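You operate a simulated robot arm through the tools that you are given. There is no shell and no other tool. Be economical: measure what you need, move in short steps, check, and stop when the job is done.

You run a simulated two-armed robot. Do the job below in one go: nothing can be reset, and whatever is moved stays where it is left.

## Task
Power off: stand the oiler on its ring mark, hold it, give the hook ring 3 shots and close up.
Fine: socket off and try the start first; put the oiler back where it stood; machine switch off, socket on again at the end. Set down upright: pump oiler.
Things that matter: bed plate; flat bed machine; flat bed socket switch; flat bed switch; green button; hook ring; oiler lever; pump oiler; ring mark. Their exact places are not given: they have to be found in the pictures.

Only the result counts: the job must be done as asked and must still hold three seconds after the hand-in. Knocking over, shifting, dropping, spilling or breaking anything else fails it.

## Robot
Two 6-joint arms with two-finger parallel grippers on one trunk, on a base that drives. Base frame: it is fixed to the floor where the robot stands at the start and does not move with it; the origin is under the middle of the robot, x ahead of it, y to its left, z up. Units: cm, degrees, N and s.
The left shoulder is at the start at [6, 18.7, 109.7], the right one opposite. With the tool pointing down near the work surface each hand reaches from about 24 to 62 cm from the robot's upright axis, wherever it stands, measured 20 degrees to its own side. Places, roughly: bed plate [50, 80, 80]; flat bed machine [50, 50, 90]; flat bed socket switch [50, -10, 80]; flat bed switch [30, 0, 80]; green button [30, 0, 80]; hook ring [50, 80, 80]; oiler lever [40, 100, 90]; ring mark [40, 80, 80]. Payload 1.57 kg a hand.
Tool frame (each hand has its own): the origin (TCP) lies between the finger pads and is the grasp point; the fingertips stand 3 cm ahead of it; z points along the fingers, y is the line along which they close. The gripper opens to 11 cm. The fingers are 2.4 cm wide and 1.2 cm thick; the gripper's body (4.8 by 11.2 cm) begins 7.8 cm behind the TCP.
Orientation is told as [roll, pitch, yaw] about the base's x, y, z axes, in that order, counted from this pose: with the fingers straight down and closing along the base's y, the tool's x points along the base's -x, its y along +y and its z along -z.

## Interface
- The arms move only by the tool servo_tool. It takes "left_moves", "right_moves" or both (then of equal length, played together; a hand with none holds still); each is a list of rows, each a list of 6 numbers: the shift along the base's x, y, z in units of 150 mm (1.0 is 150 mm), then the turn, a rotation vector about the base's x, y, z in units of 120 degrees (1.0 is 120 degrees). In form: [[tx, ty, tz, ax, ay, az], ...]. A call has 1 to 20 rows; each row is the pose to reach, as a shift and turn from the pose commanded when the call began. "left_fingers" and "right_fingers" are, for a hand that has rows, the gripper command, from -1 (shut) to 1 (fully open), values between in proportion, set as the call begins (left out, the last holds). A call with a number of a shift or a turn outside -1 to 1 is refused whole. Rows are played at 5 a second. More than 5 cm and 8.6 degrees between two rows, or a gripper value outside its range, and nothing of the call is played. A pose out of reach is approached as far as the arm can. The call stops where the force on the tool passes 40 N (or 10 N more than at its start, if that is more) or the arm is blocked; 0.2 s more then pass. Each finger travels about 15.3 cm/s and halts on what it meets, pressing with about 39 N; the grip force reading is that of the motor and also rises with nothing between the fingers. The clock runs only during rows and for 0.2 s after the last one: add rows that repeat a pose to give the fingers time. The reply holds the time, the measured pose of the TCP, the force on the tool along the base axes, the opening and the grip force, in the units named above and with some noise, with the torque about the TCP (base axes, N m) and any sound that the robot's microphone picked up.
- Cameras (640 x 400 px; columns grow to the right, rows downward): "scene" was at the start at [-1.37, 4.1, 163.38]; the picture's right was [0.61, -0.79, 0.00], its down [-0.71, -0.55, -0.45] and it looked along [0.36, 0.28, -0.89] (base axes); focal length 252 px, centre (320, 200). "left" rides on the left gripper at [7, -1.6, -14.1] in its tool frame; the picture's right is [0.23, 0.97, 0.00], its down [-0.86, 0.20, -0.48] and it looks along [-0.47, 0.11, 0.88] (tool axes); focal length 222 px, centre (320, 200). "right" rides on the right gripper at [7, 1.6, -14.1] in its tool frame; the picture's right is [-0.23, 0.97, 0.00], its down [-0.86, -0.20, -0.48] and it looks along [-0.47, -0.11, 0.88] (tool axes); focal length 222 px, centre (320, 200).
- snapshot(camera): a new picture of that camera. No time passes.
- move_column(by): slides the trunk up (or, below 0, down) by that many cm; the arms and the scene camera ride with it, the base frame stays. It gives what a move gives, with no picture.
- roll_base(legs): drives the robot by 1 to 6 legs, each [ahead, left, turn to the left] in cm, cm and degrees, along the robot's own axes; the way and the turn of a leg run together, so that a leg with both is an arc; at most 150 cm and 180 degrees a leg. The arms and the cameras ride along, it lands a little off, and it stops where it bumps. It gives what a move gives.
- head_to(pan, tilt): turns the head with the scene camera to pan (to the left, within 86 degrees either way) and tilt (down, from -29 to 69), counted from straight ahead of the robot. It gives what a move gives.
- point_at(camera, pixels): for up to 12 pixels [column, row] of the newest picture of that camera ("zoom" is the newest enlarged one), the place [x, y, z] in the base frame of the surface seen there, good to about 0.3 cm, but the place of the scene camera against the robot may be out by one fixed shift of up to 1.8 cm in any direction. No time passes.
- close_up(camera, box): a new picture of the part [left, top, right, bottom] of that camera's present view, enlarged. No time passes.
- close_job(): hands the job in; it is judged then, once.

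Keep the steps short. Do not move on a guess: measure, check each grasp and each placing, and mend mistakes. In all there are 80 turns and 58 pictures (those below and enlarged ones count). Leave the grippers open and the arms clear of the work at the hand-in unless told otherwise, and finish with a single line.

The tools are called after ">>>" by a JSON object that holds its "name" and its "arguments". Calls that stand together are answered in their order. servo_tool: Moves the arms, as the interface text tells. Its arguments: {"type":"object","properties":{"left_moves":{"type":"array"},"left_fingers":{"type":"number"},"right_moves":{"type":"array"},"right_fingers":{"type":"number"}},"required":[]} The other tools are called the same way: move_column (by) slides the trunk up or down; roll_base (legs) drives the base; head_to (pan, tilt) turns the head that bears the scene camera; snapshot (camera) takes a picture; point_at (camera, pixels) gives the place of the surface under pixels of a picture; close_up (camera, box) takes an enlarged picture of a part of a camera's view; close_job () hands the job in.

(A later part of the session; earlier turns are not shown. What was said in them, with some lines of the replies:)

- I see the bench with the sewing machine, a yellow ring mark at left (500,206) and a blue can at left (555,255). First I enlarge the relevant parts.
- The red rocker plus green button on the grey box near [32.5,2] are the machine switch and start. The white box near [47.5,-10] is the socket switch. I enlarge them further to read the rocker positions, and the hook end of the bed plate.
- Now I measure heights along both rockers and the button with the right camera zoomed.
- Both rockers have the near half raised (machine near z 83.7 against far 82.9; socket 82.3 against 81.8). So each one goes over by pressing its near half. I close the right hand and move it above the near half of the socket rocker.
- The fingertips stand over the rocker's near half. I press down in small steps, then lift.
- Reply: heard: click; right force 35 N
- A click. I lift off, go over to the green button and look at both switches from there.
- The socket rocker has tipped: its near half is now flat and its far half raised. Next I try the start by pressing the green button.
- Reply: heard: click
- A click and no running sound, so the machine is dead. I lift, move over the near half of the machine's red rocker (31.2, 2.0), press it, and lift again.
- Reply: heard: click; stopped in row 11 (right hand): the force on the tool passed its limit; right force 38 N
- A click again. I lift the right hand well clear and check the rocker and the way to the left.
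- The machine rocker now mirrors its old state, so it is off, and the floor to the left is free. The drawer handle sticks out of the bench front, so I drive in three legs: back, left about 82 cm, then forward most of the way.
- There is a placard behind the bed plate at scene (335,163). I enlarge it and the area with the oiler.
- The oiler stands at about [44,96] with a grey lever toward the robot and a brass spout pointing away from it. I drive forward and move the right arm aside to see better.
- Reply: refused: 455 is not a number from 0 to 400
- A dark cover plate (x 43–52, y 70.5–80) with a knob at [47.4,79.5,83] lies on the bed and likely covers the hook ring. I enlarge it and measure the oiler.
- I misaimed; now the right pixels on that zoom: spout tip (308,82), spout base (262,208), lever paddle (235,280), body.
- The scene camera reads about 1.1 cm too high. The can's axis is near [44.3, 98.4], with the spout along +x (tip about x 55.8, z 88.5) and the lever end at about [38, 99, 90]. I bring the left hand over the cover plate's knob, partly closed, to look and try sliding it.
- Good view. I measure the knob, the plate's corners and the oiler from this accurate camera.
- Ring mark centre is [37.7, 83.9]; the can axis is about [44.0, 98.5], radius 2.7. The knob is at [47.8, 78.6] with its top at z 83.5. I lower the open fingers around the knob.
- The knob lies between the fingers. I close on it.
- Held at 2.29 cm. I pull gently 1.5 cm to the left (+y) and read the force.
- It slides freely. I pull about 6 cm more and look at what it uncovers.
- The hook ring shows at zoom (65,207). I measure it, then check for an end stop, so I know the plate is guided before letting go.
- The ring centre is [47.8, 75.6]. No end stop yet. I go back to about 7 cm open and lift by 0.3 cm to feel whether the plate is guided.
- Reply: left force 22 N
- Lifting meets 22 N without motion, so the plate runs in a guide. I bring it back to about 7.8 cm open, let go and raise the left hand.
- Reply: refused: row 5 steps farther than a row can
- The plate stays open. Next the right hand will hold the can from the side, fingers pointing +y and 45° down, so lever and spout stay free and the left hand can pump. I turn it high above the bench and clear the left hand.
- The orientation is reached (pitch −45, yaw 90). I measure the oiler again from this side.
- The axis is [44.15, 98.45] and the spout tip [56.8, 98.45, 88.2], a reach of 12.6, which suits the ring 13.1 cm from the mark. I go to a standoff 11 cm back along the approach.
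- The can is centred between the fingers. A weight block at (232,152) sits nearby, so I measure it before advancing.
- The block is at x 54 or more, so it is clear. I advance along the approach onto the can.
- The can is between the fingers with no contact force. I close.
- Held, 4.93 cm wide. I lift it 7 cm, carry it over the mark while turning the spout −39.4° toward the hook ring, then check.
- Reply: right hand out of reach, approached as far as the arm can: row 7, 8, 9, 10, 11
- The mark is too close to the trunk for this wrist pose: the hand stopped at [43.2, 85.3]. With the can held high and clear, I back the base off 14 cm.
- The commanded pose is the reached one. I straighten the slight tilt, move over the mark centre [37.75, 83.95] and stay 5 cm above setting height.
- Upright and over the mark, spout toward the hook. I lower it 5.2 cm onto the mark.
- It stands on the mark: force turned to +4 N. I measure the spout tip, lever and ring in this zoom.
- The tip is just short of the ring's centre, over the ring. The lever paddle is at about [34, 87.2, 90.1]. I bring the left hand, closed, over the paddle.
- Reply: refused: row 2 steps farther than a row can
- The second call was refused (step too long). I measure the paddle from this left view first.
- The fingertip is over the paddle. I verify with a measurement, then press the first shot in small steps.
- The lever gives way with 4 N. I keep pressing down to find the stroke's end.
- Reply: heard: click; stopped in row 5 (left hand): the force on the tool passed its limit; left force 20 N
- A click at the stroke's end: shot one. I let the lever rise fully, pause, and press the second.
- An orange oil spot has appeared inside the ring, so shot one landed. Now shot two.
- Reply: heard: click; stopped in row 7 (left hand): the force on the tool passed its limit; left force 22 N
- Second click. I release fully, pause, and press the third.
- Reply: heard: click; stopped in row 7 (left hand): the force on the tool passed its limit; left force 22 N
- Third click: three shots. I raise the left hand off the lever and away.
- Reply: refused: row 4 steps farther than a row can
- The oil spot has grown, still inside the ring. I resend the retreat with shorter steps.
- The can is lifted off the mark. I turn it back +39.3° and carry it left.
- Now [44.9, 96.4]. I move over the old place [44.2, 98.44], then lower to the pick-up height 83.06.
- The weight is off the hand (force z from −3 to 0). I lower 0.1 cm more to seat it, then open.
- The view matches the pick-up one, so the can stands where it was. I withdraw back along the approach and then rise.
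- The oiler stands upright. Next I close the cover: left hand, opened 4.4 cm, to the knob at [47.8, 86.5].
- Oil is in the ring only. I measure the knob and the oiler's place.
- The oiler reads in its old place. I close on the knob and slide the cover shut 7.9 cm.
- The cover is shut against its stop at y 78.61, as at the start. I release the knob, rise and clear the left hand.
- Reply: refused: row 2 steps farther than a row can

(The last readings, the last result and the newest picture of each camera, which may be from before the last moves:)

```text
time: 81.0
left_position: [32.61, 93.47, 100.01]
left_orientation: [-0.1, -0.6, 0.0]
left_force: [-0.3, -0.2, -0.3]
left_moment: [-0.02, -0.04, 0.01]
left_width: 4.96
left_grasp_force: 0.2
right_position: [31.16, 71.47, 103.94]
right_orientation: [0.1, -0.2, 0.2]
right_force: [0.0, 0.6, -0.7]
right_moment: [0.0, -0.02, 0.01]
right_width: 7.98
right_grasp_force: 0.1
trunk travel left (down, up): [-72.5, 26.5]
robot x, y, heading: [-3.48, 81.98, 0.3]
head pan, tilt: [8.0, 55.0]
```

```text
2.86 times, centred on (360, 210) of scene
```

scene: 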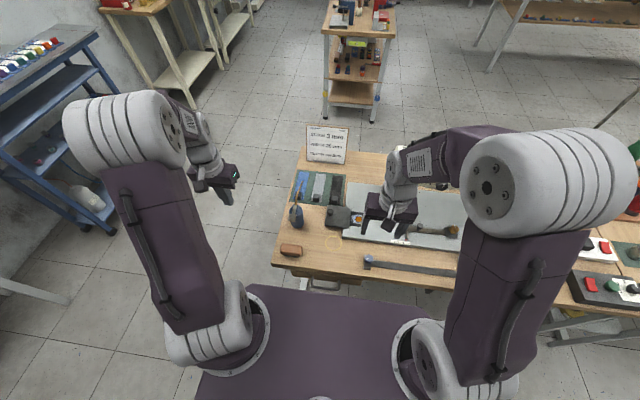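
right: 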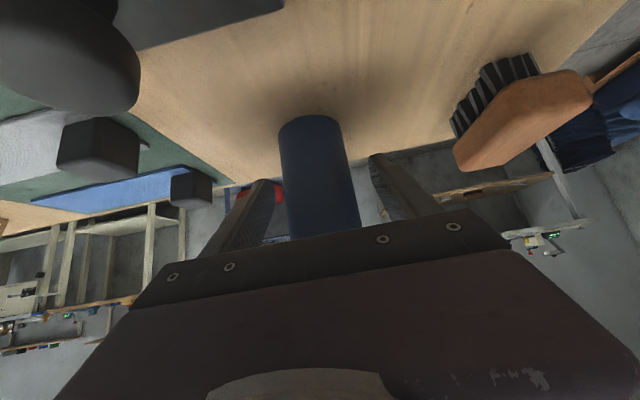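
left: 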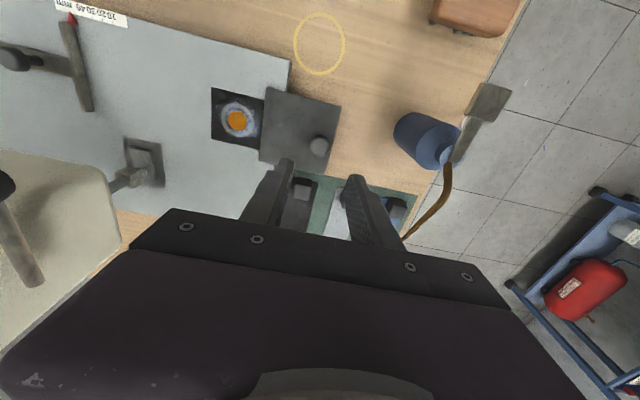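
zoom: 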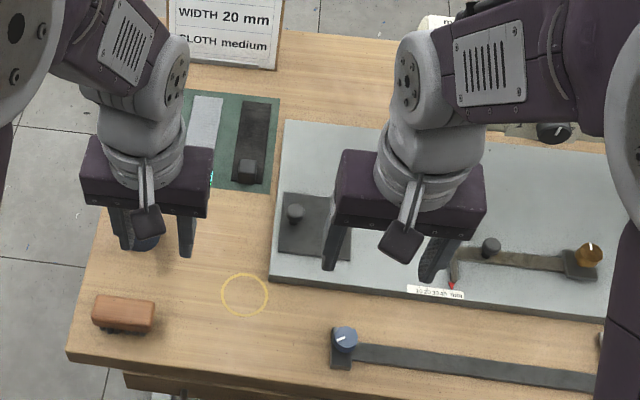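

The cover is closed and everything stands as it should. I spread the hands, close the right one, and drive back to the switches.

>>> {"name": "servo_tool", "arguments": {"left_moves": [[0, 0.3, 0.05, 0, 0, 0], [0, 0.6, 0.1, 0, 0, 0], [0, 0.9, 0.15, 0, 0, 0]], "right_fingers": -1, "right_moves": [[0, 0, 0, 0, 0, 0], [0, 0, 0, 0, 0, 0], [0, 0, 0, 0, 0, 0]]}}

>>> {"name": "roll_base", "arguments": {"legs": [[-5, 0, 0], [0, -82, 0], [7, 0, 0]]}}

>>> {"name": "snapshot", "arguments": {"camera": "right"}}

```text
time: 81.8
left_position: [32.87, 107.07, 102.3]
left_orientation: [-0.3, -0.6, 0.0]
left_force: [0.5, 0.6, 0.1]
left_moment: [0.01, -0.01, 0.04]
left_width: 4.94
left_grasp_force: 0.0
right_position: [31.16, 71.62, 104.01]
right_orientation: [0.1, -0.1, 0.2]
right_force: [0.4, -0.6, 0.3]
right_moment: [-0.03, 0.01, -0.02]
right_width: 0.0
right_grasp_force: 21.6
trunk travel left (down, up): [-72.5, 26.5]
robot x, y, heading: [-4.17, 82.3, -0.0]
head pan, tilt: [8.0, 55.0]
```

```text
time: 87.3
left_position: [34.58, 24.71, 102.36]
left_orientation: [-0.2, -0.6, -0.2]
left_force: [0.6, 0.5, 0.0]
left_moment: [0.0, 0.0, 0.0]
left_width: 4.93
left_grasp_force: 0.1
right_position: [32.89, -10.8, 103.95]
right_orientation: [0.1, -0.3, 0.0]
right_force: [0.3, 0.6, 0.8]
right_moment: [-0.02, 0.01, 0.0]
right_width: 0.0
right_grasp_force: 21.5
trunk travel left (down, up): [-72.5, 26.5]
robot x, y, heading: [-2.29, -0.05, -0.2]
head pan, tilt: [8.0, 55.0]
```

```text
6 pictures are left
```

right: 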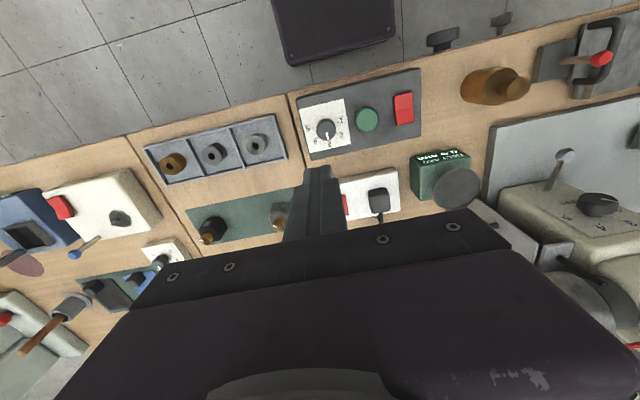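

I measure the switch positions again from here: machine rocker (403,108), socket rocker edge (345,205).

>>> {"name": "point_at", "arguments": {"camera": "right", "pixels": [[400, 96], [402, 102], [404, 110], [406, 120], [345, 200], [346, 208], [348, 213], [375, 195]]}}

>>> {"name": "close_up", "arguments": {"camera": "right", "box": [330, 80, 430, 220]}}

```text
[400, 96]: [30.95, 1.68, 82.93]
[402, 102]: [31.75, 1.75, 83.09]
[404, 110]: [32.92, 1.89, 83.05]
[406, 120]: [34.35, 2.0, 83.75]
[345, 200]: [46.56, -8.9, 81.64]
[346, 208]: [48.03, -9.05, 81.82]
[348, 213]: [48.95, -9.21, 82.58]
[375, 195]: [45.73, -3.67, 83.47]
```

```text
2.86 times, centred on (380, 150) of right
```

zoom: 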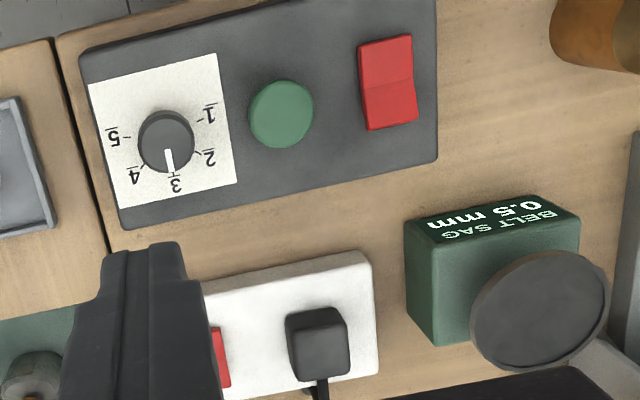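

The machine rocker is off (near low, far 83.75) and the socket is off (far edge raised at 82.6). I go over the socket's far half [49.4, −9.8].

>>> {"name": "servo_tool", "arguments": {"right_moves": [[0.25, 0.02, 0, 0, 0, 0], [0.5, 0.04, -0.1, 0, 0, 0], [0.75, 0.066, -0.25, 0, 0, 0], [1.0, 0.066, -0.4, 0, 0, 0], [1.0, 0.066, -0.6, 0, 0, 0], [1.0, 0.066, -0.8, 0, 0, 0], [1.0, 0.066, -1.0, 0, 0, 0], [1.0, 0.066, -1.0, 0, 0, 0]]}}

>>> {"name": "snapshot", "arguments": {"camera": "right"}}

```text
time: 89.1
left_position: [34.8, 24.72, 102.16]
left_orientation: [-0.2, -0.6, -0.3]
left_force: [0.7, -1.1, -0.1]
left_moment: [0.0, -0.01, 0.0]
left_width: 4.95
left_grasp_force: 0.0
right_position: [48.23, -9.66, 88.91]
right_orientation: [0.1, -0.3, 0.0]
right_force: [-0.5, -0.7, -0.4]
right_moment: [0.01, 0.0, -0.01]
right_width: 0.0
right_grasp_force: 21.6
trunk travel left (down, up): [-72.5, 26.5]
robot x, y, heading: [-1.94, -0.06, -0.2]
head pan, tilt: [8.0, 55.0]
```

```text
4 pictures are left
```

right: 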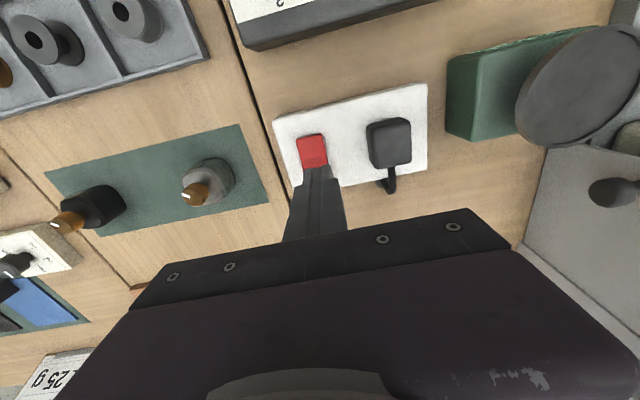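

At x 48.2; I shift 1.3 cm farther and press down in small steps.

>>> {"name": "servo_tool", "arguments": {"right_moves": [[0.085, -0.005, 0, 0, 0, 0], [0.085, -0.005, -0.08, 0, 0, 0], [0.085, -0.005, -0.16, 0, 0, 0], [0.085, -0.005, -0.2, 0, 0, 0], [0.085, -0.005, -0.23, 0, 0, 0], [0.085, -0.005, -0.25, 0, 0, 0], [0.085, -0.005, -0.27, 0, 0, 0], [0.085, -0.005, -0.29, 0, 0, 0], [0.085, -0.005, -0.305, 0, 0, 0]]}}

```text
time: 91.2
left_position: [34.6, 24.81, 102.46]
left_orientation: [-0.1, -0.8, -0.3]
left_force: [0.7, -0.9, 0.6]
left_moment: [-0.01, 0.03, -0.02]
left_width: 4.96
left_grasp_force: 0.1
right_position: [49.46, -9.75, 84.78]
right_orientation: [0.0, -0.7, 0.0]
right_force: [-9.5, -2.6, 24.6]
right_moment: [-0.14, 0.57, 0.02]
right_width: 0.0
right_grasp_force: 21.7
trunk travel left (down, up): [-72.5, 26.5]
robot x, y, heading: [-2.22, 0.21, 0.3]
head pan, tilt: [8.0, 55.0]
heard: click
stopped in row 9 (right hand): the force on the tool passed its limit (the readings are from after the stop); the commanded pose is now the measured one
```

A click. I lift straight up, pull back, open both hands and check the rockers.

>>> {"name": "servo_tool", "arguments": {"right_moves": [[0, 0, 0.15, 0, 0, 0], [0, 0, 0.4, 0, 0, 0], [0, 0, 0.7, 0, 0, 0], [-0.1, -0.1, 1.0, 0, 0, 0], [-0.35, -0.2, 1.0, 0, 0, 0], [-0.6, -0.3, 1.0, 0, 0, 0], [-0.85, -0.4, 1.0, 0, 0, 0], [-1.0, -0.5, 1.0, 0, 0, 0]]}}

>>> {"name": "servo_tool", "arguments": {"right_fingers": 1, "left_fingers": 1, "right_moves": [[-0.05, 0, 0.1, 0, 0, 0], [-0.1, 0, 0.2, 0, 0, 0], [-0.1, 0, 0.2, 0, 0, 0], [-0.1, 0, 0.2, 0, 0, 0]], "left_moves": [[0, 0.1, 0.1, 0, 0, 0], [0, 0.2, 0.2, 0, 0, 0], [0, 0.2, 0.2, 0, 0, 0], [0, 0.2, 0.2, 0, 0, 0]]}}

>>> {"name": "snapshot", "arguments": {"camera": "right"}}

```text
time: 93.0
left_position: [34.82, 24.67, 102.3]
left_orientation: [-0.2, -0.5, -0.3]
left_force: [-0.1, -0.2, 0.3]
left_moment: [-0.01, 0.02, 0.03]
left_width: 4.93
left_grasp_force: 0.0
right_position: [34.7, -17.61, 99.38]
right_orientation: [0.2, -0.7, 0.0]
right_force: [-0.1, 0.8, -0.6]
right_moment: [-0.02, -0.02, 0.01]
right_width: 0.02
right_grasp_force: 21.0
trunk travel left (down, up): [-72.5, 26.5]
robot x, y, heading: [-1.95, -0.28, -0.2]
head pan, tilt: [8.0, 55.0]
```

```text
time: 94.0
left_position: [34.81, 27.75, 105.31]
left_orientation: [-0.2, -0.6, -0.3]
left_force: [-0.1, -0.4, -0.6]
left_moment: [0.03, 0.02, -0.01]
left_width: 11.02
left_grasp_force: 0.1
right_position: [33.29, -17.36, 102.5]
right_orientation: [0.2, -0.6, 0.1]
right_force: [-0.3, 0.2, 1.0]
right_moment: [-0.01, -0.03, 0.02]
right_width: 11.01
right_grasp_force: 0.0
trunk travel left (down, up): [-72.5, 26.5]
robot x, y, heading: [-1.7, 0.22, -0.2]
head pan, tilt: [8.0, 55.0]
```

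```text
3 pictures are left
```

right: 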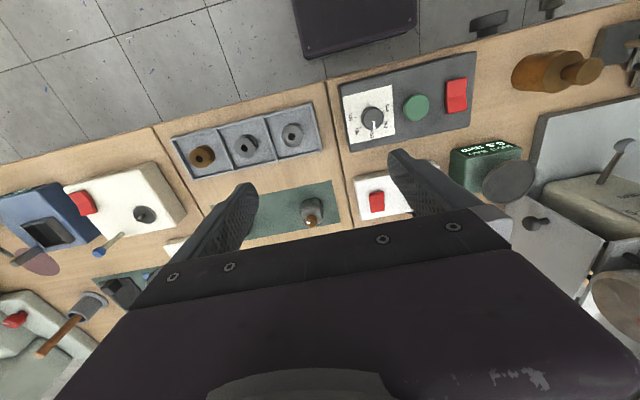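

>>> {"name": "close_up", "arguments": {"camera": "right", "box": [350, 165, 406, 225]}}

>>> {"name": "point_at", "arguments": {"camera": "right", "pixels": [[375, 194], [376, 199], [377, 205], [378, 209], [456, 85], [456, 95], [457, 106]]}}

>>> {"name": "head_to", "arguments": {"pan": 60, "tilt": 45}}

>>> {"name": "snapshot", "arguments": {"camera": "scene"}}

```text
6.67 times, centred on (378, 195) of right
```

zoom: 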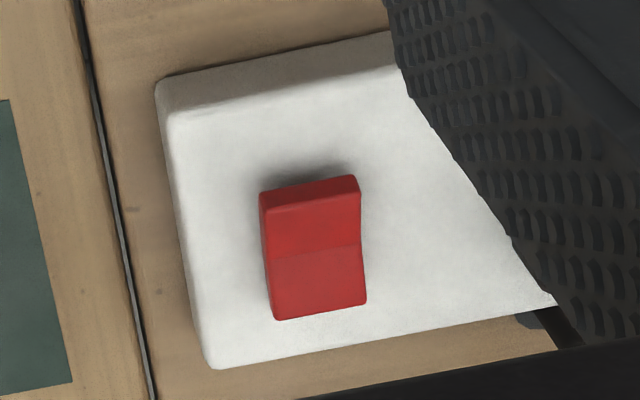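

```text
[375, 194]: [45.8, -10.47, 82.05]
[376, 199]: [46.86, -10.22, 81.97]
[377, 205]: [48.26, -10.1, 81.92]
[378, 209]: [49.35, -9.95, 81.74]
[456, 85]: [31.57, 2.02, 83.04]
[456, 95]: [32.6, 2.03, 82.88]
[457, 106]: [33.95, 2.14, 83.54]
```

```text
time: 95.2
left_position: [34.7, 27.78, 105.36]
left_orientation: [-0.2, -0.6, -0.3]
left_force: [-0.1, -0.6, 0.2]
left_moment: [0.01, -0.04, -0.01]
left_width: 11.01
left_grasp_force: 0.1
right_position: [33.17, -17.43, 102.52]
right_orientation: [0.2, -0.6, 0.0]
right_force: [0.2, 0.6, -0.7]
right_moment: [0.02, 0.0, -0.01]
right_width: 11.0
right_grasp_force: 0.0
trunk travel left (down, up): [-72.5, 26.5]
robot x, y, heading: [-2.15, -0.05, -0.0]
head pan, tilt: [60.0, 45.0]
```

```text
1 pictures are left
```

scene: 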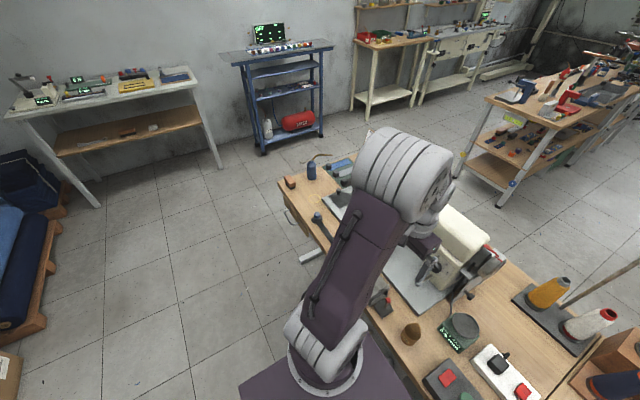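

The socket rocker is back as at the start (near half raised), the machine rocker stays off, the oiler stands upright in its place and the cover is shut. Both hands are open and clear, so I hand in.

>>> {"name": "close_job", "arguments": {}}

```text
The job is handed in.
```

Job handed in: socket switched off and start tried with no run, 3 shots in the hook ring, cover shut, oiler back upright in its place, machine switch off, socket on again.
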